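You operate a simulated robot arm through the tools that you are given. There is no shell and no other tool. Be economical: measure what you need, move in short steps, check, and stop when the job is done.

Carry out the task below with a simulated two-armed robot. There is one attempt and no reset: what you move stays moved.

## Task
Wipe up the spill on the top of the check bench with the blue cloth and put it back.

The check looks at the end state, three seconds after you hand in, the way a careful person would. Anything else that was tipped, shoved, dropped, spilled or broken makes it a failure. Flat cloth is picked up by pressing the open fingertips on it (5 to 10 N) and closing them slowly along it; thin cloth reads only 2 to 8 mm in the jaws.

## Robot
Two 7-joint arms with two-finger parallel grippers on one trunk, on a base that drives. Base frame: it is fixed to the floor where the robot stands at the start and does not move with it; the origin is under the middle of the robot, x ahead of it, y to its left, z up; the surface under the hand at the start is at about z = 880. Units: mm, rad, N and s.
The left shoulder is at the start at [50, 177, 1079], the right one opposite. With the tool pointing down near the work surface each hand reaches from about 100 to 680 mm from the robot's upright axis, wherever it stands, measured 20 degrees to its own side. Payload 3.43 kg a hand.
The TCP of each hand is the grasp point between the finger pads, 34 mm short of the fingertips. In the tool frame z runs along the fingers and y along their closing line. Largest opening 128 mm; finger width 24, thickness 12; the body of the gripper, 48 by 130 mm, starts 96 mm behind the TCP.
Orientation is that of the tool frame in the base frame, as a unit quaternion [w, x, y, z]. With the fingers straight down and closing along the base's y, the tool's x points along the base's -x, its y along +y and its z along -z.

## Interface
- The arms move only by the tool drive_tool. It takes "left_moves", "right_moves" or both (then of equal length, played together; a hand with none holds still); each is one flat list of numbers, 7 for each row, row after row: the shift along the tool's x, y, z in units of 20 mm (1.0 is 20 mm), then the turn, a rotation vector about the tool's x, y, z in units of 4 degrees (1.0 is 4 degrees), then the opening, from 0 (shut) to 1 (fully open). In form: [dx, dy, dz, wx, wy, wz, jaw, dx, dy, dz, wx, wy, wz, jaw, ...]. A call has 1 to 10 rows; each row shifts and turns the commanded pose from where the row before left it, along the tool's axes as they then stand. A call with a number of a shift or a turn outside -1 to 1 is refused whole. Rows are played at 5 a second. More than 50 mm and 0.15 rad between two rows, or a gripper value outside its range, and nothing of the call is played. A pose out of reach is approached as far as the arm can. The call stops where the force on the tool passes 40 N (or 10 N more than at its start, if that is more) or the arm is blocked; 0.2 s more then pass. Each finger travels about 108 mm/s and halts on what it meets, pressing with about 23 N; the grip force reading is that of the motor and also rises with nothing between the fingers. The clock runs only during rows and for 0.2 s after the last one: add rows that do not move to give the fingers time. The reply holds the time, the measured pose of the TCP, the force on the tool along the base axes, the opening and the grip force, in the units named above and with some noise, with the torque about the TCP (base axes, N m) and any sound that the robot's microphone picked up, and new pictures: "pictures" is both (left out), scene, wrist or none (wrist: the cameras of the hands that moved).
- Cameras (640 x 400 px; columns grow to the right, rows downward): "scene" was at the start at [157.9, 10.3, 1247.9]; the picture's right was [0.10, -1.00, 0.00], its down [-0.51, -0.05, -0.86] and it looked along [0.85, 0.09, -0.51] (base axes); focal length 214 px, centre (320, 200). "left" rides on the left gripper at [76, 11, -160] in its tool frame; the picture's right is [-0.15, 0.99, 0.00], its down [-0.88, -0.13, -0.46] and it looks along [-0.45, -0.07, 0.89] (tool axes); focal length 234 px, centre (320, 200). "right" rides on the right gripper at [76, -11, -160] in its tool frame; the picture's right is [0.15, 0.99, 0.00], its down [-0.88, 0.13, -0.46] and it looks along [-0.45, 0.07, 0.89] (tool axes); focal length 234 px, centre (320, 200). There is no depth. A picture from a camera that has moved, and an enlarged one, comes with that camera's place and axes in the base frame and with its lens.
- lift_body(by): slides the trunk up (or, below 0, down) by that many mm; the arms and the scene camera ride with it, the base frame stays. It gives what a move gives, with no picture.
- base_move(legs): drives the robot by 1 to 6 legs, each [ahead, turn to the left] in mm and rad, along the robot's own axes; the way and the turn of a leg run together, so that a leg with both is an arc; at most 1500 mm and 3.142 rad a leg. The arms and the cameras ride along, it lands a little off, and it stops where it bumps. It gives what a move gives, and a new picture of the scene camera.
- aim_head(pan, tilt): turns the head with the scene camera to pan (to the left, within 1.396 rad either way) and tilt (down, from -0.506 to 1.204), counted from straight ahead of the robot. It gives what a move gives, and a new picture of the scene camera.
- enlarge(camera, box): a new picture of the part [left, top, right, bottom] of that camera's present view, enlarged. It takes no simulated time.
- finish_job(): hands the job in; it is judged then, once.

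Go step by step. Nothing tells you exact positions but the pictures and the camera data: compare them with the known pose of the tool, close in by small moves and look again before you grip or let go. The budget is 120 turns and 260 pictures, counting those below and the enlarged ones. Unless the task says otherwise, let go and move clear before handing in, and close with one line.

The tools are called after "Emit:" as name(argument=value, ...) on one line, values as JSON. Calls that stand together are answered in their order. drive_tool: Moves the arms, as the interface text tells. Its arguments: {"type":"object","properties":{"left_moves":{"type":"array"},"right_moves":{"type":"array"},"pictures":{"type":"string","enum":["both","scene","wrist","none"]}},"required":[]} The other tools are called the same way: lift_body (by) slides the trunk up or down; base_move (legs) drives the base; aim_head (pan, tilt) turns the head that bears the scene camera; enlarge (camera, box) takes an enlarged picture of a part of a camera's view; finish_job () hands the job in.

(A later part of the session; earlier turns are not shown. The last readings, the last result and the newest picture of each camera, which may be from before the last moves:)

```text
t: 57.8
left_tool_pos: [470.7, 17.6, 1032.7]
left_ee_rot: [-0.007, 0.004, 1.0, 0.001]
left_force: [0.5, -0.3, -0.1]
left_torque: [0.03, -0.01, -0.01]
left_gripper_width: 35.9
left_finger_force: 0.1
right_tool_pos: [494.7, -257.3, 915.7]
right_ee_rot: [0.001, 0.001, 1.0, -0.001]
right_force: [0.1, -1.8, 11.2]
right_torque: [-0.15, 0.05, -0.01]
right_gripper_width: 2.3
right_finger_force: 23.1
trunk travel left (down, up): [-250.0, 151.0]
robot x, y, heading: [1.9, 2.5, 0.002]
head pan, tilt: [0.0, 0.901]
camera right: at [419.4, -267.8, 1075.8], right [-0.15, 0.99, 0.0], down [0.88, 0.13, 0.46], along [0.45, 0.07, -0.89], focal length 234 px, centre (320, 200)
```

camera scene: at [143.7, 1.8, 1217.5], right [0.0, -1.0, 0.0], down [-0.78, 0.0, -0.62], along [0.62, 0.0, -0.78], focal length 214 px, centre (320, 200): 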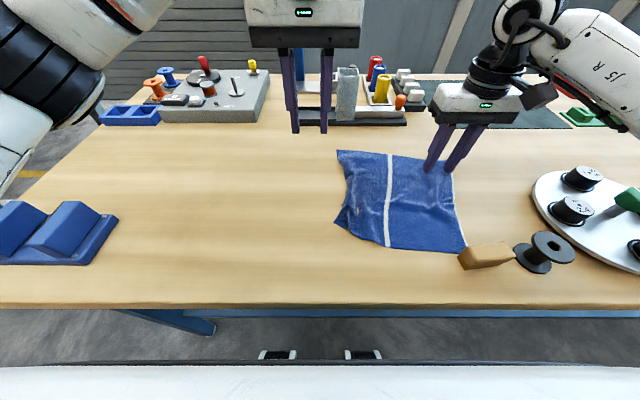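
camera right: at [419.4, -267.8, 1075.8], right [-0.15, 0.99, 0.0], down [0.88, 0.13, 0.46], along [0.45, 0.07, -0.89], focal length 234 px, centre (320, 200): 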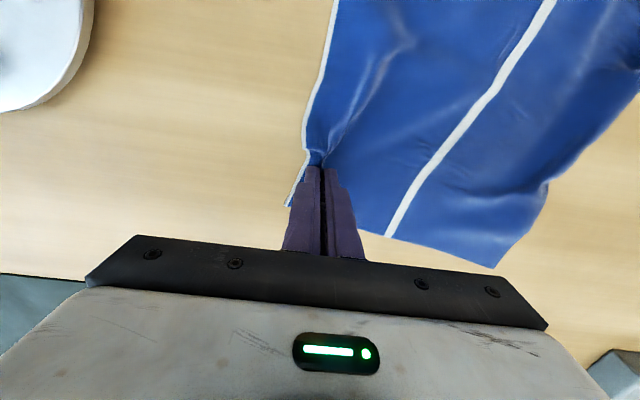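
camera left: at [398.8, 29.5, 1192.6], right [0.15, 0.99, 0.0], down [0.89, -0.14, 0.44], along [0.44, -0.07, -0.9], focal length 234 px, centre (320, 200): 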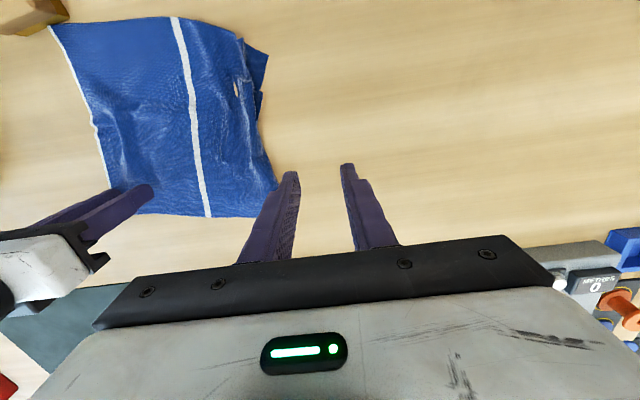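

Gripped. I'll pull it away from me and slightly right.

Emit:
drive_tool(right_moves=[0, 0, -0.4, 0, 0, 0, 0, -0.6, -0.2, 0, 0, 0, 0, 0, -0.6, -0.2, 0, 0, 0, 0, 0, -0.6, -0.2, 0, 0, 0, 0, 0, -0.6, -0.2, 0, 0, 0, 0, 0, -0.6, -0.25, 0, 0, 0, 0, 0, -0.6, -0.25, 0, 0, 0, 0, 0], pictures="scene")

Emit:
enlarge(camera="scene", box=[320, 130, 520, 280])

```text
t: 59.4
left_tool_pos: [471.5, 17.9, 1032.6]
left_ee_rot: [-0.007, 0.004, 1.0, 0.001]
left_force: [-0.1, 0.7, 0.4]
left_torque: [0.0, -0.01, 0.02]
left_gripper_width: 35.9
left_finger_force: 0.1
right_tool_pos: [568.3, -281.7, 924.4]
right_ee_rot: [0.001, -0.001, 1.0, 0.0]
right_force: [0.5, 0.6, 0.3]
right_torque: [-0.01, -0.03, -0.02]
right_gripper_width: 2.5
right_finger_force: 23.3
trunk travel left (down, up): [-250.0, 151.0]
robot x, y, heading: [-1.0, -2.3, -0.002]
head pan, tilt: [0.0, 0.901]
camera scene: at [143.8, 1.6, 1217.4], right [0.0, -1.0, 0.0], down [-0.78, 0.0, -0.62], along [0.62, 0.0, -0.78], focal length 214 px, centre (320, 200)
```

scene: 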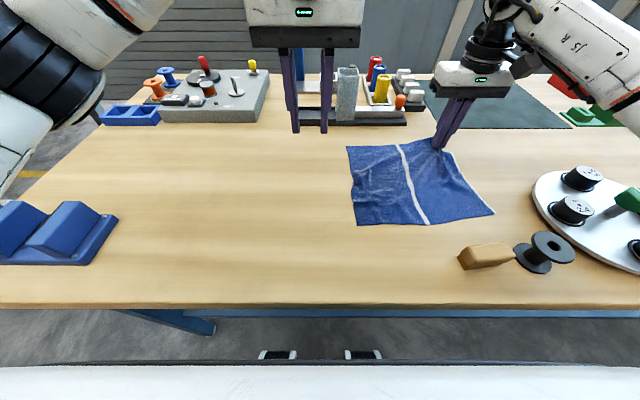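

```text
2.67 times, centred on (420, 205) of scene
camera zoom: at [143.8, 1.6, 1217.4], right [0.0, -1.0, 0.0], down [-0.78, 0.0, -0.62], along [0.62, 0.0, -0.78], focal length 572 px, centre (53, 187)
```

zoom: 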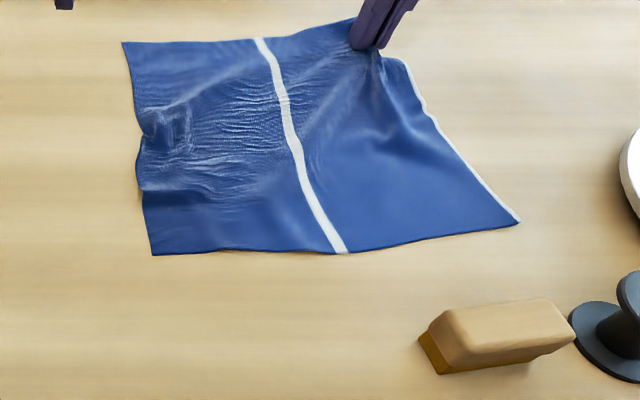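

Excellent: the near-left corner unfolded and the cloth is almost flat, about 25 mm right of its old place. I'll release the right hand, clear the left one, and then use the right on the far-left corner.

Emit:
drive_tool(right_moves=[0, 0, 0.35, 0, 0, 0, 0, 0, 0, 0, 0, 0, 0, 0.06, 0, 0, 0, 0, 0, 0, 0.12, 0, 0, 0, 0, 0, 0, 0.2, 0, 0, -0.5, 0, 0, 0, 0.2, 0, 0, -1, 0, 0, 0, 0.2, 0, 0, -1, 0, 0, 0, 0.2, 0, 0, -1, 0, 0, 0, 0.28, 0, 0.5, 0, 0, 0, 0, 0.28, 0, 0.5, 0, 0, 0, 0, 0.28], left_moves=[0.4, 1, 0, 0, 0, 0, 0.28, 0.4, 1, 0, 0, 0, 0, 0.28, 0.4, 1, 0, 0, 0, 0, 0.28, 0.4, 1, 0, 0, 0, 0, 0.28, 0.4, 1, 0, 0, 0, 0, 0.28, 0.4, 1, 0, 0, 0, 0, 0.28, 0.4, 1, 0, 0, 0, 0, 0.28, 0.4, 1, 0, 0, 0, 0, 0.28, 0.4, 1, 0, 0, 0, 0, 0.28, 0.4, 1, 0, 0, 0, 0, 0.28], pictures="scene")

Emit:
enlarge(camera="scene", box=[320, 130, 520, 280])

Emit:
enlarge(camera="left", box=[0, 0, 640, 400])

```text
t: 61.6
left_tool_pos: [391.1, 218.5, 1034.0]
left_ee_rot: [-0.008, 0.002, 1.0, 0.0]
left_force: [0.6, 0.6, 0.1]
left_torque: [-0.02, 0.02, 0.0]
left_gripper_width: 36.0
left_finger_force: 0.0
right_tool_pos: [568.3, -261.5, 986.0]
right_ee_rot: [0.0, -0.001, 1.0, 0.001]
right_force: [0.4, 0.4, -0.7]
right_torque: [-0.01, 0.01, 0.0]
right_gripper_width: 35.7
right_finger_force: 0.0
trunk travel left (down, up): [-250.0, 151.0]
robot x, y, heading: [-1.1, -0.8, 0.0]
head pan, tilt: [0.0, 0.901]
camera scene: at [143.6, 1.9, 1217.5], right [0.0, -1.0, 0.0], down [-0.78, 0.0, -0.62], along [0.62, 0.0, -0.78], focal length 214 px, centre (320, 200)
```

scene: 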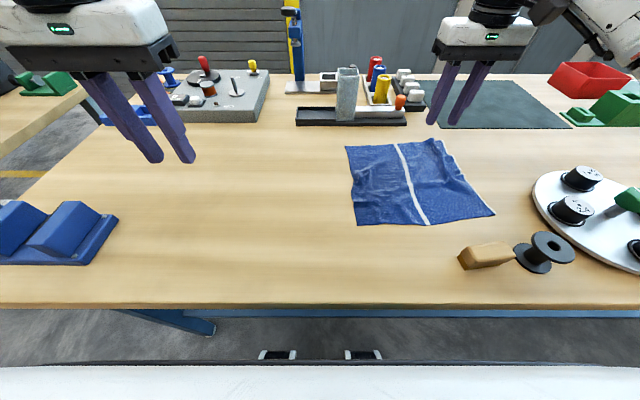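

```text
2.67 times, centred on (420, 205) of scene
camera zoom: at [143.6, 1.9, 1217.5], right [0.0, -1.0, 0.0], down [-0.78, 0.0, -0.62], along [0.62, 0.0, -0.78], focal length 572 px, centre (53, 187)
```

zoom: 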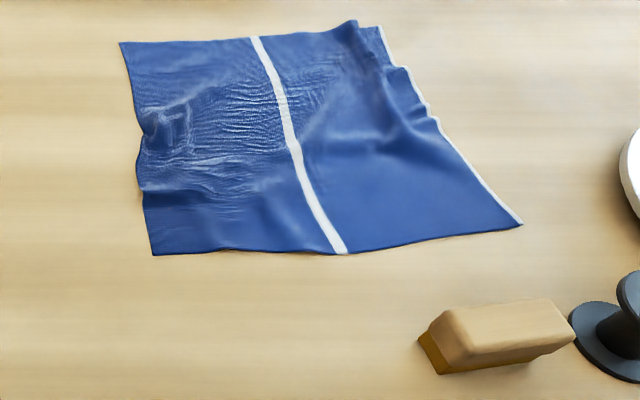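

```text
1.00 times, centred on (320, 200) of left (not enlarged: the box is as wide or as high as the picture)
camera zoom: at [319.5, 229.1, 1196.5], right [0.15, 0.99, 0.0], down [0.89, -0.14, 0.44], along [0.44, -0.07, -0.9], focal length 234 px, centre (320, 200)
```

zoom: 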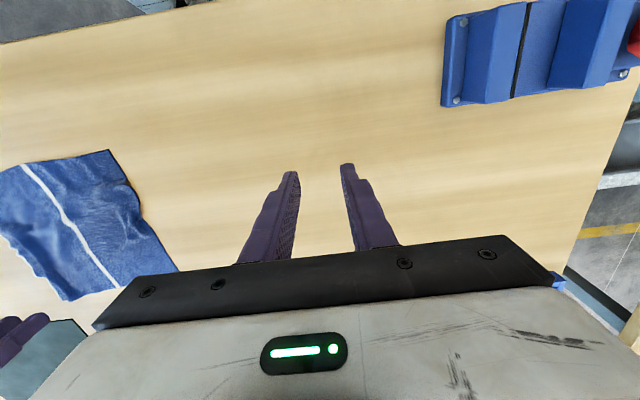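

The spill area is clean. The far-right corner is about right. The near edge should shift left by about 40 mm, so I'll pinch the near-left corner with the left hand for that; the right hand waits raised.

Emit:
drive_tool(left_moves=[0.05, -1, 0, 0, 0, 0, 0.28, 0.05, -1, 0, 0, 0, 0, 0.28, 0.05, -1, 0, 0, 0, 0, 0.28, 0.05, -1, 0, 0, 0, 0, 0.28, 0.05, -1, 0, 0, 0, 0, 0.28, 0.05, -1, 0, 0, 0, 0, 0.28, 0.05, -1, 0, 0, 0, 0, 0.28, 0.05, -1, 0, 0, 0, 0, 0.28, 0.05, -1, 0, 0, 0, 0, 0.28, 0.05, -1, 0, 0, 0, 0, 0.28], pictures="none")

Emit:
drive_tool(left_moves=[0, -1, 0.3, 0, 0, 0, 0.28, 0, -1, 0.4, 0, 0, 0, 0.28, 0, -1, 0.8, 0, 0, 0, 0.28, 0, -1, 0.8, 0, 0, 0, 0.28, 0, -1, 0.8, 0, 0, 0, 0.28, 0, -0.8, 0.8, 0, 0, 0, 0.28, 0, 0, 0.8, 0, 0, 0, 0.28, 0, 0, 0.6, 0, 0, 0, 0.28, 0, 0, 0.3, 0, 0, 0, 0.28], pictures="wrist")

Emit:
enlarge(camera="scene", box=[320, 130, 520, 280])

```text
t: 63.8
left_tool_pos: [381.3, 17.3, 1034.6]
left_ee_rot: [-0.007, 0.002, 1.0, 0.001]
left_force: [1.0, 0.5, 0.3]
left_torque: [-0.04, 0.0, 0.02]
left_gripper_width: 35.5
left_finger_force: 0.0
right_tool_pos: [567.6, -262.9, 986.9]
right_ee_rot: [0.0, 0.0, 1.0, 0.0]
right_force: [-1.1, 0.1, 0.2]
right_torque: [0.01, -0.04, 0.02]
right_gripper_width: 35.8
right_finger_force: 0.0
trunk travel left (down, up): [-250.0, 151.0]
robot x, y, heading: [-0.2, -0.0, -0.0]
head pan, tilt: [0.0, 0.901]
```

```text
t: 65.8
left_tool_pos: [379.9, -98.4, 922.5]
left_ee_rot: [-0.006, 0.004, 1.0, 0.001]
left_force: [0.3, -0.2, 0.3]
left_torque: [0.02, 0.01, -0.01]
left_gripper_width: 35.8
left_finger_force: 0.0
right_tool_pos: [567.8, -261.7, 986.5]
right_ee_rot: [0.0, 0.0, 1.0, 0.0]
right_force: [-0.9, -0.6, -0.4]
right_torque: [-0.01, 0.0, 0.01]
right_gripper_width: 35.6
right_finger_force: 0.2
trunk travel left (down, up): [-250.0, 151.0]
robot x, y, heading: [0.5, -3.1, -0.004]
head pan, tilt: [0.0, 0.901]
camera left: at [306.7, -87.1, 1082.3], right [0.15, 0.99, 0.0], down [0.89, -0.14, 0.44], along [0.44, -0.07, -0.9], focal length 234 px, centre (320, 200)
```

left: 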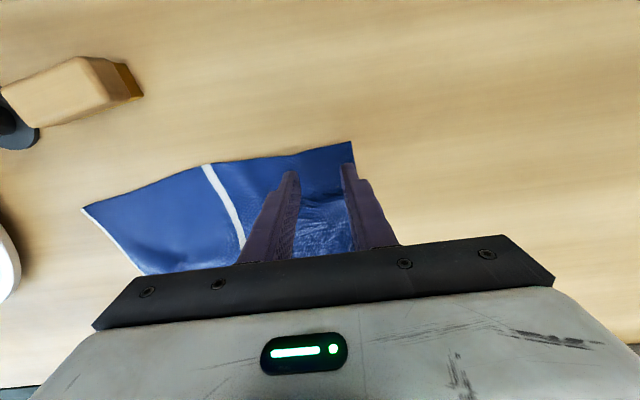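

```text
2.67 times, centred on (420, 205) of scene
camera zoom: at [143.8, 1.5, 1217.5], right [0.0, -1.0, 0.0], down [-0.78, 0.0, -0.62], along [0.62, 0.0, -0.78], focal length 572 px, centre (53, 187)
```

zoom: 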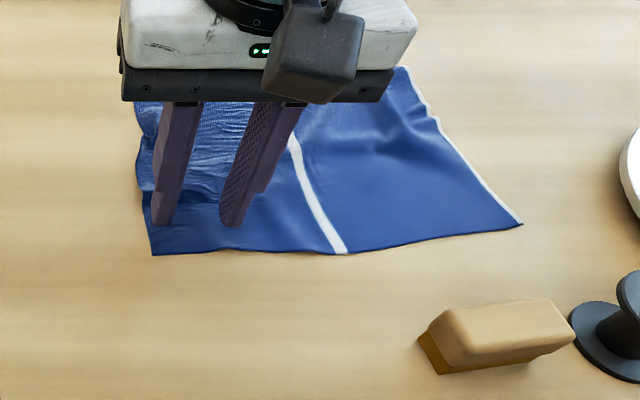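

Emit:
drive_tool(left_moves=[0, 0.4, 0, 0, 0, 0, 0.16, 0, 0, 0.3, 0, 0, 0, 0.16, 0, 0, 0.05, 0, 0, 0, 0.16, 0, 0, 0, 0, 0, 0, 0.16], pictures="none")

```text
t: 66.8
left_tool_pos: [378.6, -91.3, 916.0]
left_ee_rot: [-0.006, 0.003, 1.0, 0.001]
left_force: [2.3, 0.1, 3.7]
left_torque: [0.04, -0.06, -0.02]
left_gripper_width: 20.5
left_finger_force: 0.1
right_tool_pos: [569.7, -261.1, 987.4]
right_ee_rot: [0.0, 0.001, 1.0, 0.001]
right_force: [-0.1, 1.1, 0.7]
right_torque: [-0.01, 0.03, 0.01]
right_gripper_width: 35.7
right_finger_force: 0.1
trunk travel left (down, up): [-250.0, 151.0]
robot x, y, heading: [-0.3, -1.5, 0.003]
head pan, tilt: [0.0, 0.901]
```

Emit:
drive_tool(left_moves=[0, 0, 0.05, 0, 0, 0, 0.16, 0, 0, 0, 0, 0, 0, 0.13, 0, 0, 0, 0, 0, 0, 0.1, 0, 0, 0, 0, 0, 0, 0.07, 0, 0, 0, 0, 0, 0, 0.04, 0, 0, 0, 0, 0, 0, 0.02, 0, 0, 0, 0, 0, 0, 0, 0, 0, 0, 0, 0, 0, 0], pictures="wrist")

```text
t: 68.6
left_tool_pos: [376.5, -89.3, 915.7]
left_ee_rot: [-0.006, 0.003, 1.0, 0.001]
left_force: [0.4, 1.9, 11.9]
left_torque: [0.14, -0.04, 0.01]
left_gripper_width: 2.0
left_finger_force: 23.5
right_tool_pos: [567.3, -261.5, 986.8]
right_ee_rot: [0.001, 0.0, 1.0, 0.0]
right_force: [-0.1, 0.2, -0.9]
right_torque: [0.0, 0.01, -0.01]
right_gripper_width: 35.7
right_finger_force: 0.1
trunk travel left (down, up): [-250.0, 151.0]
robot x, y, heading: [3.4, 1.6, 0.001]
head pan, tilt: [0.0, 0.901]
camera left: at [305.4, -78.6, 1076.0], right [0.15, 0.99, 0.0], down [0.89, -0.14, 0.44], along [0.44, -0.07, -0.9], focal length 234 px, centre (320, 200)
```

left: 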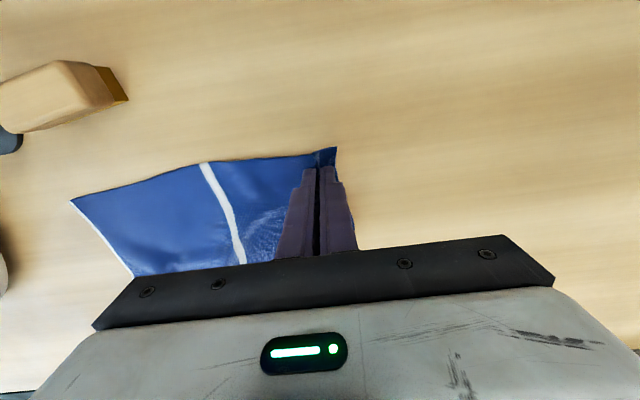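

Emit:
drive_tool(left_moves=[0, 0, -0.3, 0, 0, 0, 0, 0, 0.5, 0, 0, 0, 0, 0, 0, 0.5, 0, 0, 0, 0, 0, 0, 0.5, 0, 0, 0, 0, 0, 0, 0.6, 0, 0, 0, 0, 0], pictures="wrist")

Emit:
enlarge(camera="scene", box=[320, 130, 520, 280])

```text
t: 69.8
left_tool_pos: [377.7, -47.7, 920.1]
left_ee_rot: [-0.007, 0.003, 1.0, 0.0]
left_force: [1.2, -0.1, 0.6]
left_torque: [0.0, -0.03, 0.02]
left_gripper_width: 2.0
left_finger_force: 22.8
right_tool_pos: [568.3, -262.2, 987.6]
right_ee_rot: [-0.001, 0.001, 1.0, 0.0]
right_force: [0.5, 0.3, 0.9]
right_torque: [0.0, 0.0, 0.02]
right_gripper_width: 35.7
right_finger_force: 0.1
trunk travel left (down, up): [-250.0, 151.0]
robot x, y, heading: [4.2, -0.8, 0.001]
head pan, tilt: [0.0, 0.901]
camera left: at [306.2, -36.2, 1080.9], right [0.15, 0.99, 0.0], down [0.89, -0.14, 0.44], along [0.44, -0.07, -0.9], focal length 234 px, centre (320, 200)
```

left: 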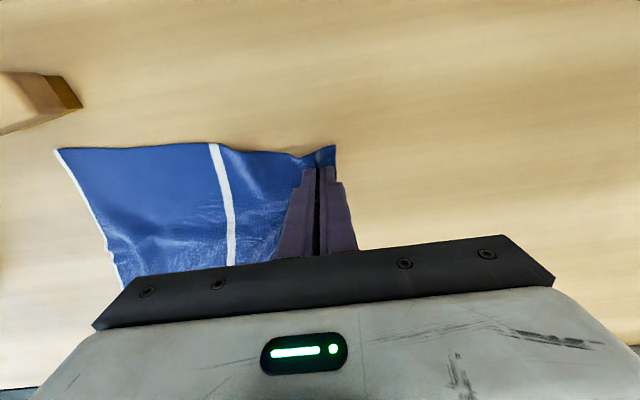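

```text
2.67 times, centred on (420, 205) of scene
camera zoom: at [143.8, 1.7, 1217.4], right [0.0, -1.0, 0.0], down [-0.78, 0.0, -0.62], along [0.62, 0.0, -0.78], focal length 572 px, centre (53, 187)
```

zoom: 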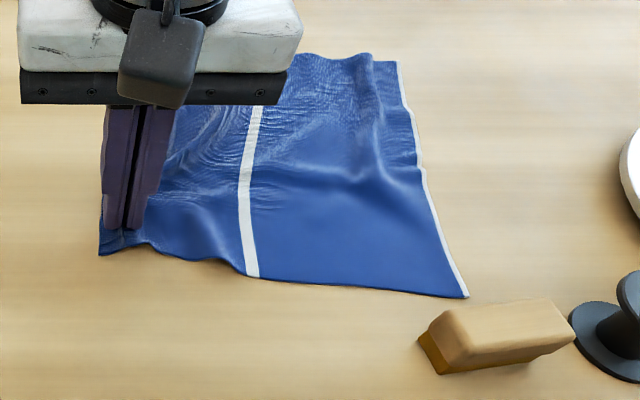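

The near edge is good. I'll release the left hand and back off, then bring the right hand to the far-right corner again (about (557, −314)) to draw it out by about 40 mm.

Emit:
drive_tool(left_moves=[0, 0, 0.2, 0, 0, 0, 0, 0, 0, 0, 0, 0, 0, 0.06, 0, 0, 0, 0, 0, 0, 0.12, 0, 0, 0, 0, 0, 0, 0.18, 0, 0, -0.5, 0, 0, 0, 0.18, 0, 0, -1, 0, 0, 0, 0.18, 0, 0, -1, 0, 0, 0, 0.18, 0, 1, -1, 0, 0, 0, 0.18, 0, 1, -1, 0, 0, 0, 0.18, 0, 1, -1, 0, 0, 0, 0.18], right_moves=[0, 0, 0, 0, 0, 0, 0.18, 0, 0, 0, 0, 0, 0, 0.18, 0.5, -0.2, 0, 0, 0, 0, 0.18, 0.5, -0.2, 0, 0, 0, 0, 0.18, 0.6, -0.2, 0, 0, 0, 0, 0.18, 0, 0, 0.6, 0, 0, 0, 0.18, 0, 0, 0.6, 0, 0, 0, 0.18, 0, 0, 0.8, 0, 0, 0, 0.18, 0, 0, 0.8, 0, 0, 0, 0.18, 0, 0, 0.4, 0, 0, 0, 0.18])

Emit:
enlarge(camera="scene", box=[320, 130, 520, 280])

```text
t: 72.0
left_tool_pos: [383.1, 12.3, 1026.3]
left_ee_rot: [-0.007, 0.004, 1.0, 0.001]
left_force: [0.2, 0.1, -0.7]
left_torque: [0.0, 0.03, 0.0]
left_gripper_width: 22.9
left_finger_force: 0.0
right_tool_pos: [535.4, -275.0, 922.0]
right_ee_rot: [0.0, -0.001, 1.0, -0.001]
right_force: [-0.2, 0.7, -0.4]
right_torque: [-0.01, 0.0, -0.02]
right_gripper_width: 23.0
right_finger_force: 0.0
trunk travel left (down, up): [-250.0, 151.0]
robot x, y, heading: [-1.3, 0.7, 0.001]
head pan, tilt: [0.0, 0.901]
camera scene: at [143.7, 1.7, 1217.4], right [0.0, -1.0, 0.0], down [-0.78, 0.0, -0.62], along [0.62, 0.0, -0.78], focal length 214 px, centre (320, 200)
camera right: at [460.8, -285.1, 1082.4], right [-0.15, 0.99, 0.0], down [0.88, 0.13, 0.46], along [0.45, 0.07, -0.89], focal length 234 px, centre (320, 200)
camera left: at [310.2, 24.2, 1187.6], right [0.15, 0.99, 0.0], down [0.89, -0.14, 0.44], along [0.44, -0.07, -0.9], focal length 234 px, centre (320, 200)
```

scene: 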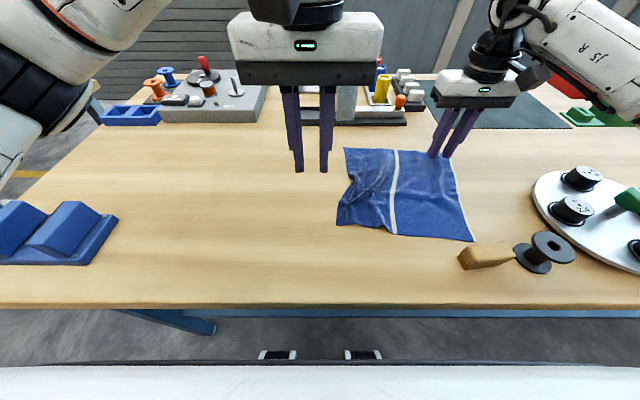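
right: 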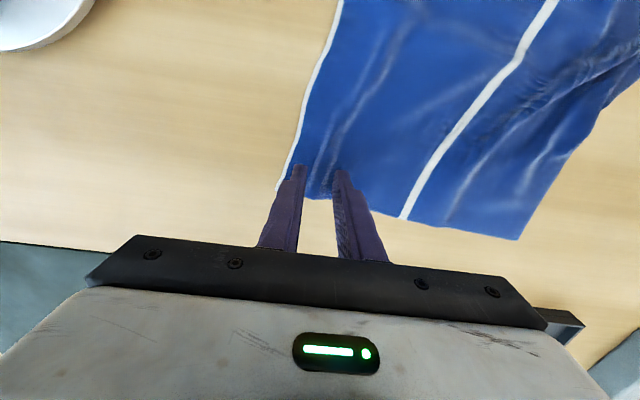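
left: 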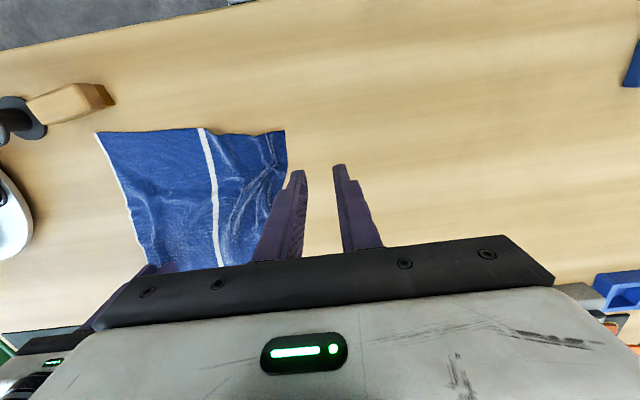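

```text
2.67 times, centred on (420, 205) of scene
camera zoom: at [143.7, 1.7, 1217.4], right [0.0, -1.0, 0.0], down [-0.78, 0.0, -0.62], along [0.62, 0.0, -0.78], focal length 572 px, centre (53, 187)
```

zoom: 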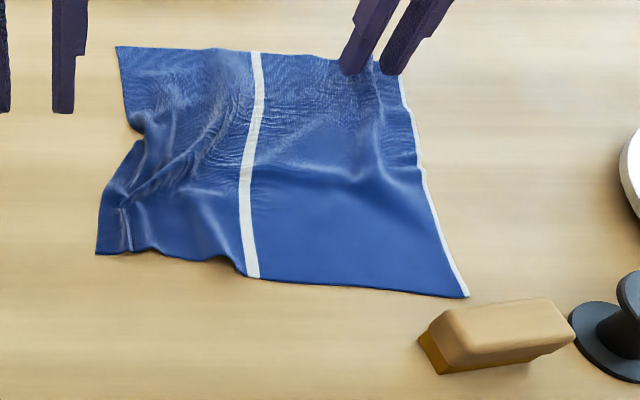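

Emit:
drive_tool(right_moves=[0.2, 0, 0, 0, 0, 0, 0.18, 0, 0, 0.32, 0, 0, 0, 0.18, 0, 0, 0, 0, 0, 0, 0.18], pictures="none")

```text
t: 72.8
left_tool_pos: [382.5, 11.1, 1028.0]
left_ee_rot: [-0.006, 0.004, 1.0, 0.001]
left_force: [0.0, 1.4, -0.1]
left_torque: [0.0, -0.03, 0.01]
left_gripper_width: 23.0
left_finger_force: 0.0
right_tool_pos: [532.9, -273.5, 917.5]
right_ee_rot: [0.0, 0.0, 1.0, -0.001]
right_force: [-1.1, -0.2, 0.4]
right_torque: [-0.01, 0.02, 0.01]
right_gripper_width: 23.0
right_finger_force: 0.0
trunk travel left (down, up): [-250.0, 151.0]
robot x, y, heading: [3.6, -0.5, 0.003]
head pan, tilt: [0.0, 0.901]
```

Emit:
drive_tool(right_moves=[0, 0, 0.1, 0, 0, 0, 0.18, 0, 0, 0.05, 0, 0, 0, 0.18, 0, 0, 0, 0, 0, 0, 0.18], pictures="none")

```text
t: 73.6
left_tool_pos: [380.4, 12.8, 1026.5]
left_ee_rot: [-0.008, 0.003, 1.0, 0.0]
left_force: [-0.6, -0.6, 0.2]
left_torque: [-0.03, -0.05, -0.02]
left_gripper_width: 23.1
left_finger_force: 0.0
right_tool_pos: [531.4, -274.2, 915.3]
right_ee_rot: [0.003, 0.0, 1.0, 0.0]
right_force: [2.0, -0.4, 16.8]
right_torque: [-0.22, -0.01, 0.03]
right_gripper_width: 22.9
right_finger_force: 0.1
trunk travel left (down, up): [-250.0, 151.0]
robot x, y, heading: [0.1, -1.2, -0.0]
head pan, tilt: [0.0, 0.901]
```

Emit:
drive_tool(right_moves=[0, 0, -0.03, 0, 0, 0, 0.15, 0, 0, 0, 0, 0, 0, 0.11, 0, 0, 0, 0, 0, 0, 0.07, 0, 0, 0, 0, 0, 0, 0.03, 0, 0, 0, 0, 0, 0, 0, 0, 0, 0, 0, 0, 0, 0, 0, 0, -0.3, 0, 0, 0, 0, -0.7, 0, 0, 0, 0, 0, 0, -0.7, -0.1, 0, 0, 0, 0, 0, -0.7, -0.1, 0, 0, 0, 0, 0], pictures="wrist")

Emit:
enlarge(camera="scene", box=[320, 130, 520, 280])

```text
t: 75.8
left_tool_pos: [382.3, 13.2, 1026.7]
left_ee_rot: [-0.007, 0.003, 1.0, 0.001]
left_force: [-0.3, 0.4, 0.5]
left_torque: [-0.01, 0.01, -0.03]
left_gripper_width: 22.9
left_finger_force: 0.1
right_tool_pos: [574.0, -277.9, 920.5]
right_ee_rot: [0.0, -0.001, 1.0, 0.0]
right_force: [-0.2, 0.4, -0.2]
right_torque: [0.06, 0.01, 0.0]
right_gripper_width: 2.0
right_finger_force: 22.9
trunk travel left (down, up): [-250.0, 151.0]
robot x, y, heading: [-0.8, -1.8, -0.003]
head pan, tilt: [0.0, 0.901]
camera right: at [499.1, -289.9, 1080.2], right [-0.15, 0.99, 0.0], down [0.88, 0.13, 0.46], along [0.45, 0.07, -0.89], focal length 234 px, centre (320, 200)
```

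right: 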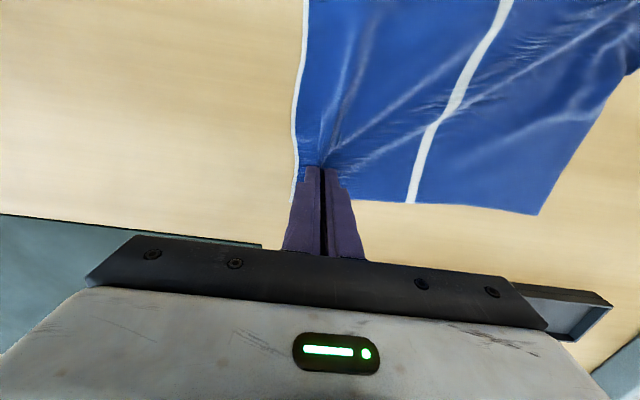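

```text
2.67 times, centred on (420, 205) of scene
camera zoom: at [143.9, 1.6, 1217.4], right [0.0, -1.0, 0.0], down [-0.78, 0.0, -0.62], along [0.62, 0.0, -0.78], focal length 572 px, centre (53, 187)
```

zoom: 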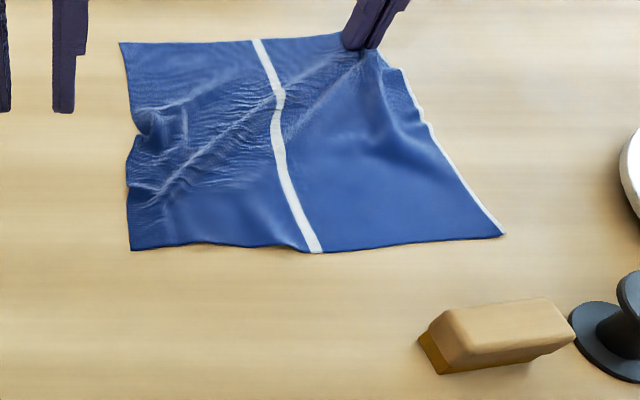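

Nearly there: corners are within 30 mm of the start. I'll release, then use the right hand to draw the far-left corner out by about 30 mm. The left hand clears first.

Emit:
drive_tool(right_moves=[0, 0, 0.22, 0, 0, 0, 0, 0, 0, 0, 0, 0, 0, 0.06, 0, 0, 0, 0, 0, 0, 0.12, 0, 0, 0, 0, 0, 0, 0.18, 0, 0, -0.5, 0, 0, 0, 0.18, 0, 0, -1, 0, 0, 0, 0.18, 0, 1, -1, 0, 0, 0, 0.18, 0, 1, 0, 0, 0, 0, 0.18, 0, 1, 0, 0, 0, 0, 0.18, 0, 1, 0, 0, 0, 0, 0.18], left_moves=[0.4, 1, 0, 0, 0, 0, 0.28, 0.4, 1, 0, 0, 0, 0, 0.28, 0.4, 1, 0, 0, 0, 0, 0.28, 0.4, 1, 0, 0, 0, 0, 0.28, 0, 1, 0, 0, 0, 0, 0.28, 0, 1, 0, 0, 0, 0, 0.28, 0, 1, 0, 0, 0, 0, 0.28, 0, 1, 0, 0, 0, 0, 0.28, 0, 1, 0, 0, 0, 0, 0.28, 0, 1, 0, 0, 0, 0, 0.28], pictures="none")

Emit:
drive_tool(right_moves=[0.1, 1, 0, 0, 0, 0, 0.18, 0.1, 1, 0, 0, 0, 0, 0.18, 0.1, 1, 0, 0, 0, 0, 0.18, 0.1, 1, 0, 0, 0, 0, 0.18, 0.1, 0.7, 0, 0, 0, 0, 0.18, 0, 0, 0.7, 0, 0, 0, 0.18, 0, 0, 0.7, 0, 0, 0, 0.18])

Emit:
enlarge(camera="scene", box=[320, 130, 520, 280])

```text
t: 78.0
left_tool_pos: [349.7, 210.9, 1028.6]
left_ee_rot: [-0.007, 0.003, 1.0, 0.0]
left_force: [-0.6, 0.9, 0.7]
left_torque: [0.03, 0.0, -0.02]
left_gripper_width: 35.8
left_finger_force: 0.1
right_tool_pos: [574.1, -195.4, 964.6]
right_ee_rot: [0.0, 0.0, 1.0, 0.001]
right_force: [0.8, 0.0, -0.2]
right_torque: [0.03, 0.02, 0.0]
right_gripper_width: 22.9
right_finger_force: 0.0
trunk travel left (down, up): [-250.0, 151.0]
robot x, y, heading: [5.4, 1.8, -0.0]
head pan, tilt: [0.0, 0.901]
```

```text
t: 79.6
left_tool_pos: [349.9, 210.1, 1029.3]
left_ee_rot: [-0.006, 0.004, 1.0, 0.001]
left_force: [-0.9, 0.1, 0.3]
left_torque: [0.0, -0.05, 0.0]
left_gripper_width: 35.8
left_finger_force: 0.1
right_tool_pos: [565.0, -104.9, 935.5]
right_ee_rot: [0.0, 0.0, 1.0, -0.001]
right_force: [-0.1, 0.5, -0.9]
right_torque: [-0.02, 0.02, 0.01]
right_gripper_width: 22.8
right_finger_force: 0.0
trunk travel left (down, up): [-250.0, 151.0]
robot x, y, heading: [-0.8, 0.3, -0.0]
head pan, tilt: [0.0, 0.901]
camera scene: at [143.9, 1.5, 1217.4], right [0.0, -1.0, 0.0], down [-0.78, 0.0, -0.62], along [0.62, 0.0, -0.78], focal length 214 px, centre (320, 200)
camera right: at [490.1, -114.8, 1096.6], right [-0.15, 0.99, 0.0], down [0.88, 0.13, 0.46], along [0.45, 0.07, -0.89], focal length 234 px, centre (320, 200)
```

scene: 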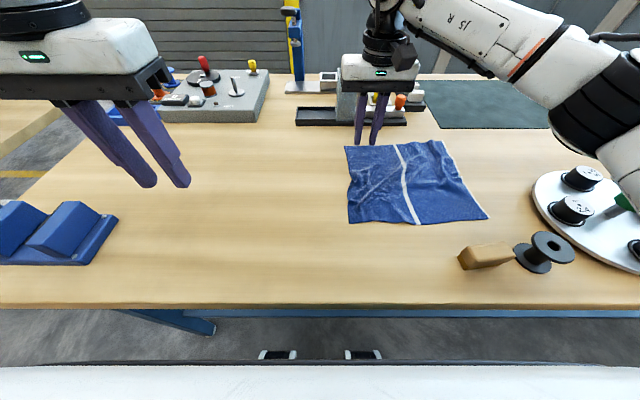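
right: 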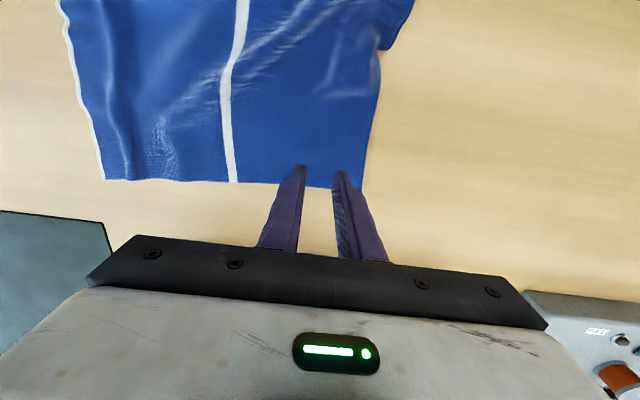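

```text
2.67 times, centred on (420, 205) of scene
camera zoom: at [143.9, 1.5, 1217.4], right [0.0, -1.0, 0.0], down [-0.78, 0.0, -0.62], along [0.62, 0.0, -0.78], focal length 572 px, centre (53, 187)
```

zoom: 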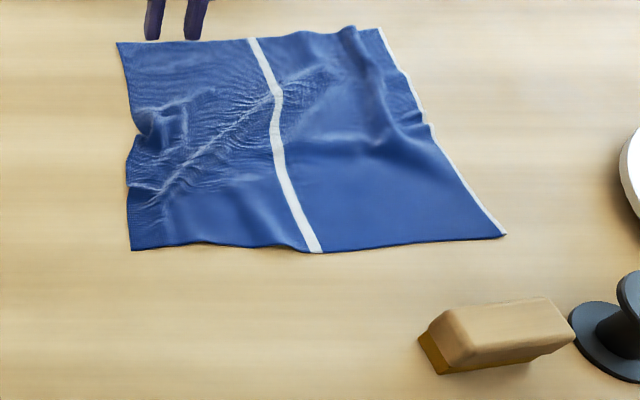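

Emit:
drive_tool(right_moves=[0.55, 0.4, 0, 0, 0, 0, 0.18, 0, 0, 0.6, 0, 0, 0, 0.18, 0, 0, 0.3, 0, 0, 0, 0.18, 0, 0, 0.1, 0, 0, 0, 0.18, 0, 0, 0, 0, 0, 0, 0.18], pictures="wrist")

```text
t: 80.8
left_tool_pos: [349.8, 212.2, 1028.7]
left_ee_rot: [-0.007, 0.004, 1.0, 0.001]
left_force: [-0.3, 0.0, 0.4]
left_torque: [-0.01, -0.02, -0.01]
left_gripper_width: 35.8
left_finger_force: 0.1
right_tool_pos: [553.9, -96.7, 917.5]
right_ee_rot: [0.0, 0.001, 1.0, 0.0]
right_force: [-0.1, 0.5, -0.1]
right_torque: [-0.03, 0.01, 0.01]
right_gripper_width: 23.0
right_finger_force: 0.0
trunk travel left (down, up): [-250.0, 151.0]
robot x, y, heading: [-0.3, -0.0, 0.0]
head pan, tilt: [0.0, 0.901]
camera right: at [478.4, -107.3, 1078.1], right [-0.15, 0.99, 0.0], down [0.88, 0.13, 0.46], along [0.45, 0.07, -0.89], focal length 234 px, centre (320, 200)
```

right: 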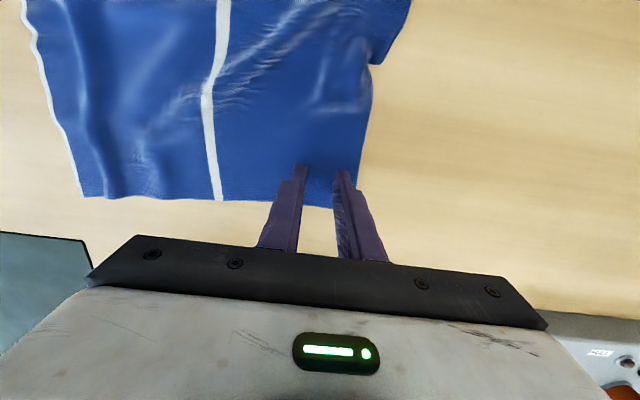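

Emit:
drive_tool(right_moves=[0, 0, 0.13, 0, 0, 0, 0.18, 0, 0, 0, 0, 0, 0, 0.14, 0, 0, 0, 0, 0, 0, 0.1, 0, 0, 0, 0, 0, 0, 0.06, 0, 0, 0, 0, 0, 0, 0.02, 0, 0, 0, 0, 0, 0, 0, 0, 0, -0.25, 0, 0, 0, 0, -0.5, 0.4, 0, 0, 0, 0, 0, -0.5, 0.4, 0, 0, 0, 0, 0, -0.5, 0.4, 0, 0, 0, 0, 0], pictures="wrist")

Emit:
enlarge(camera="scene", box=[320, 130, 520, 280])

```text
t: 83.0
left_tool_pos: [348.5, 212.3, 1028.8]
left_ee_rot: [-0.007, 0.004, 1.0, 0.001]
left_force: [0.0, -1.0, 0.0]
left_torque: [0.02, 0.01, 0.0]
left_gripper_width: 35.6
left_finger_force: 0.0
right_tool_pos: [583.2, -71.4, 920.1]
right_ee_rot: [0.0, -0.001, 1.0, 0.0]
right_force: [-0.4, 0.3, -0.5]
right_torque: [-0.01, 0.01, 0.0]
right_gripper_width: 2.2
right_finger_force: 23.4
trunk travel left (down, up): [-250.0, 151.0]
robot x, y, heading: [-2.3, -1.6, -0.003]
head pan, tilt: [0.0, 0.901]
camera right: at [508.0, -82.6, 1080.3], right [-0.15, 0.99, 0.0], down [0.88, 0.13, 0.46], along [0.45, 0.07, -0.89], focal length 234 px, centre (320, 200)
```

right: 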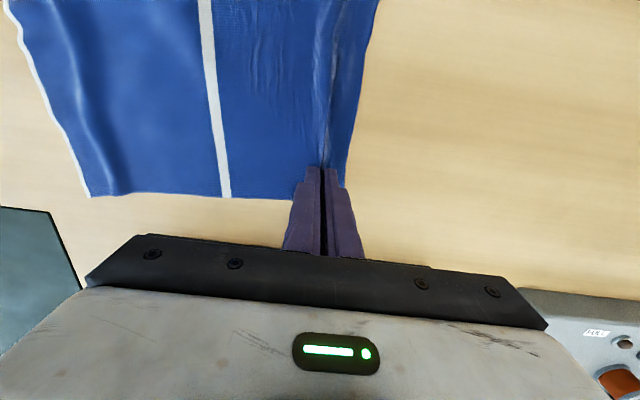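

```text
2.67 times, centred on (420, 205) of scene
camera zoom: at [143.8, 1.7, 1217.4], right [0.0, -1.0, 0.0], down [-0.78, 0.0, -0.62], along [0.62, 0.0, -0.78], focal length 572 px, centre (53, 187)
```

zoom: 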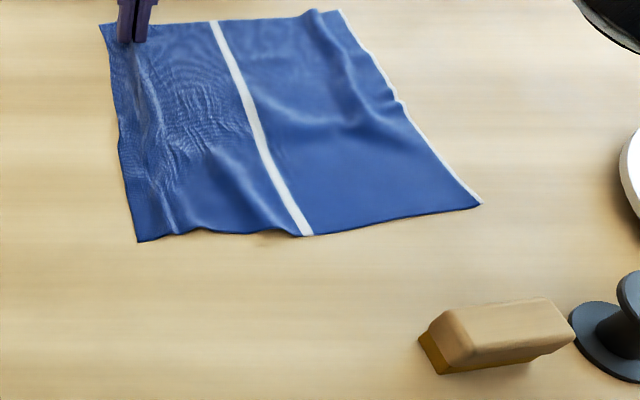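

The cloth is flat and straight, just turned a bit, with the near-right corner at (395, −313) against the original (347, −290). I'll release here and draw that corner in by about 40 mm.

Emit:
drive_tool(right_moves=[0, 0, 0.2, 0, 0, 0, 0, 0, 0, 0, 0, 0, 0, 0.06, 0, 0, 0, 0, 0, 0, 0.12, 0, 0, 0, 0, 0, 0, 0.18, 0, 0, -0.5, 0, 0, 0, 0.18, 0, 0, -1, 0, 0, 0, 0.18, 0, 0, -1, 0, 0, 0, 0.18, 0.8, -1, -1, 0, 0, 0, 0.18, 0.8, -1, 0, 0, 0, 0, 0.18, 0.8, -1, 0, 0, 0, 0, 0.18], pictures="none")

Emit:
drive_tool(right_moves=[0.8, -1, 0, 0, 0, 0, 0.18, 0.8, -1, 0, 0, 0, 0, 0.18, 0.8, -1, 0, 0, 0, 0, 0.18, 0.8, -1, 0, 0, 0, 0, 0.18, 0.8, -1, 0, 0, 0, 0, 0.18, 0.8, -1, 0, 0, 0, 0, 0.18, 0.8, -1, 0, 0, 0, 0, 0.18, 0.6, -0.6, 0.8, 0, 0, 0, 0.18, 0, 0, 0.8, 0, 0, 0, 0.18, 0, 0, 0.6, 0, 0, 0, 0.18], pictures="both")

Emit:
enlarge(camera="scene", box=[320, 130, 520, 280])

```text
t: 85.2
left_tool_pos: [349.4, 211.8, 1029.0]
left_ee_rot: [-0.007, 0.003, 1.0, 0.001]
left_force: [-0.5, -0.2, 0.2]
left_torque: [0.04, -0.01, -0.01]
left_gripper_width: 35.8
left_finger_force: 0.0
right_tool_pos: [534.3, -131.8, 985.1]
right_ee_rot: [0.0, 0.0, 1.0, 0.0]
right_force: [1.1, 0.8, -0.3]
right_torque: [0.0, 0.01, -0.04]
right_gripper_width: 23.0
right_finger_force: 0.0
trunk travel left (down, up): [-250.0, 151.0]
robot x, y, heading: [3.2, 0.8, -0.002]
head pan, tilt: [0.0, 0.901]
```

```text
t: 87.4
left_tool_pos: [349.6, 211.3, 1028.8]
left_ee_rot: [-0.007, 0.004, 1.0, 0.0]
left_force: [-0.1, -0.1, 0.1]
left_torque: [0.0, 0.0, 0.01]
left_gripper_width: 36.0
left_finger_force: 0.0
right_tool_pos: [412.0, -284.9, 941.4]
right_ee_rot: [0.0, 0.0, 1.0, 0.0]
right_force: [0.0, -0.3, 0.8]
right_torque: [-0.01, 0.02, 0.02]
right_gripper_width: 23.0
right_finger_force: 0.1
trunk travel left (down, up): [-250.0, 151.0]
robot x, y, heading: [1.7, 0.4, -0.005]
head pan, tilt: [0.0, 0.901]
camera scene: at [143.8, 1.5, 1217.5], right [0.0, -1.0, 0.0], down [-0.78, 0.0, -0.62], along [0.62, 0.0, -0.78], focal length 214 px, centre (320, 200)
camera right: at [335.2, -295.0, 1102.2], right [-0.15, 0.99, 0.0], down [0.88, 0.13, 0.46], along [0.45, 0.07, -0.89], focal length 234 px, centre (320, 200)
```

scene: 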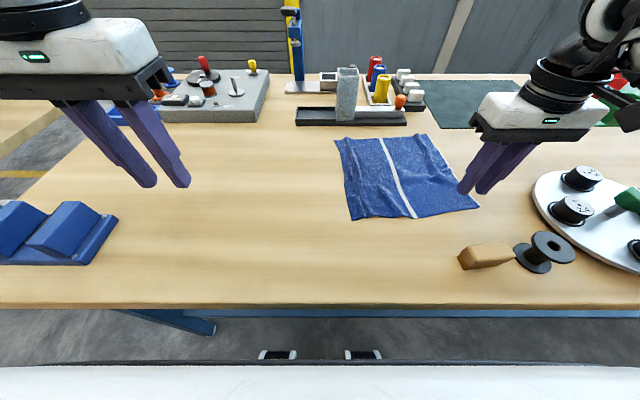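
right: 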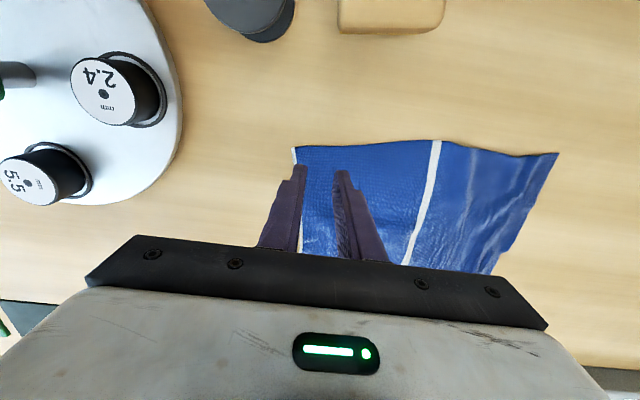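

```text
2.67 times, centred on (420, 205) of scene
camera zoom: at [143.8, 1.5, 1217.5], right [0.0, -1.0, 0.0], down [-0.78, 0.0, -0.62], along [0.62, 0.0, -0.78], focal length 572 px, centre (53, 187)
```

zoom: 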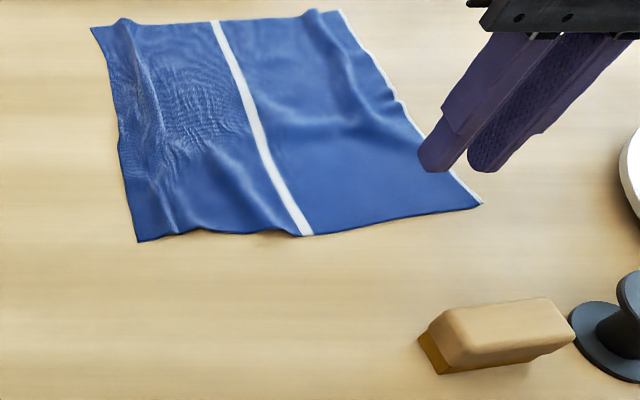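

Emit:
drive_tool(right_moves=[0, 0.7, 0.5, 0, 0, 0, 0.18, 0, 0, 0.5, 0, 0, 0, 0.18, 0, 0, 0.25, 0, 0, 0, 0.18, 0, 0, 0, 0, 0, 0, 0.18], pictures="none")

```text
t: 88.4
left_tool_pos: [350.3, 211.8, 1028.7]
left_ee_rot: [-0.007, 0.003, 1.0, 0.0]
left_force: [-0.6, -0.1, 0.2]
left_torque: [0.0, -0.01, -0.04]
left_gripper_width: 35.7
left_finger_force: 0.0
right_tool_pos: [411.6, -269.5, 917.7]
right_ee_rot: [-0.001, -0.001, 1.0, 0.0]
right_force: [0.3, 0.4, 0.4]
right_torque: [-0.02, 0.01, -0.01]
right_gripper_width: 23.0
right_finger_force: 0.1
trunk travel left (down, up): [-250.0, 151.0]
robot x, y, heading: [-2.9, -2.5, -0.0]
head pan, tilt: [0.0, 0.901]
```

Emit:
drive_tool(right_moves=[0, 0, 0.13, 0, 0, 0, 0.18, 0, 0, 0, 0, 0, 0, 0.14, 0, 0, 0, 0, 0, 0, 0.1, 0, 0, 0, 0, 0, 0, 0.06, 0, 0, 0, 0, 0, 0, 0.02, 0, 0, 0, 0, 0, 0, 0, 0, 0, -0.25, 0, 0, 0, 0, 0.6, 0.2, 0, 0, 0, 0, 0, 0.6, 0.2, 0, 0, 0, 0, 0, 0.6, 0.3, 0, 0, 0, 0, 0], pictures="wrist")

Emit:
enlarge(camera="scene", box=[320, 130, 520, 280])

```text
t: 90.6
left_tool_pos: [349.2, 211.2, 1028.9]
left_ee_rot: [-0.007, 0.003, 1.0, 0.0]
left_force: [0.3, 0.0, -0.5]
left_torque: [0.01, 0.0, 0.0]
left_gripper_width: 36.0
left_finger_force: 0.1
right_tool_pos: [374.5, -256.6, 919.2]
right_ee_rot: [0.0, -0.001, 1.0, 0.0]
right_force: [0.4, 0.2, -0.9]
right_torque: [-0.02, 0.0, 0.01]
right_gripper_width: 2.0
right_finger_force: 22.9
trunk travel left (down, up): [-250.0, 151.0]
robot x, y, heading: [0.0, 1.4, 0.001]
head pan, tilt: [0.0, 0.901]
camera right: at [298.9, -268.5, 1079.3], right [-0.15, 0.99, 0.0], down [0.88, 0.13, 0.46], along [0.45, 0.07, -0.89], focal length 234 px, centre (320, 200)
```

right: 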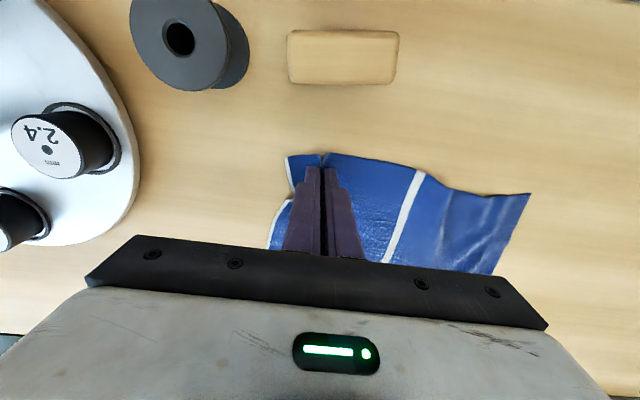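

```text
2.67 times, centred on (420, 205) of scene
camera zoom: at [143.8, 1.6, 1217.5], right [0.0, -1.0, 0.0], down [-0.78, 0.0, -0.62], along [0.62, 0.0, -0.78], focal length 572 px, centre (53, 187)
```

zoom: 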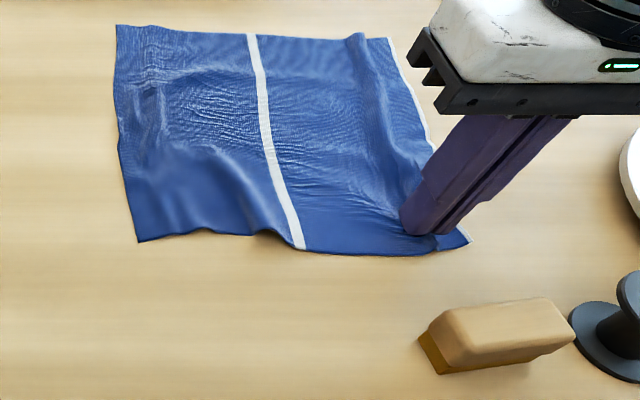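

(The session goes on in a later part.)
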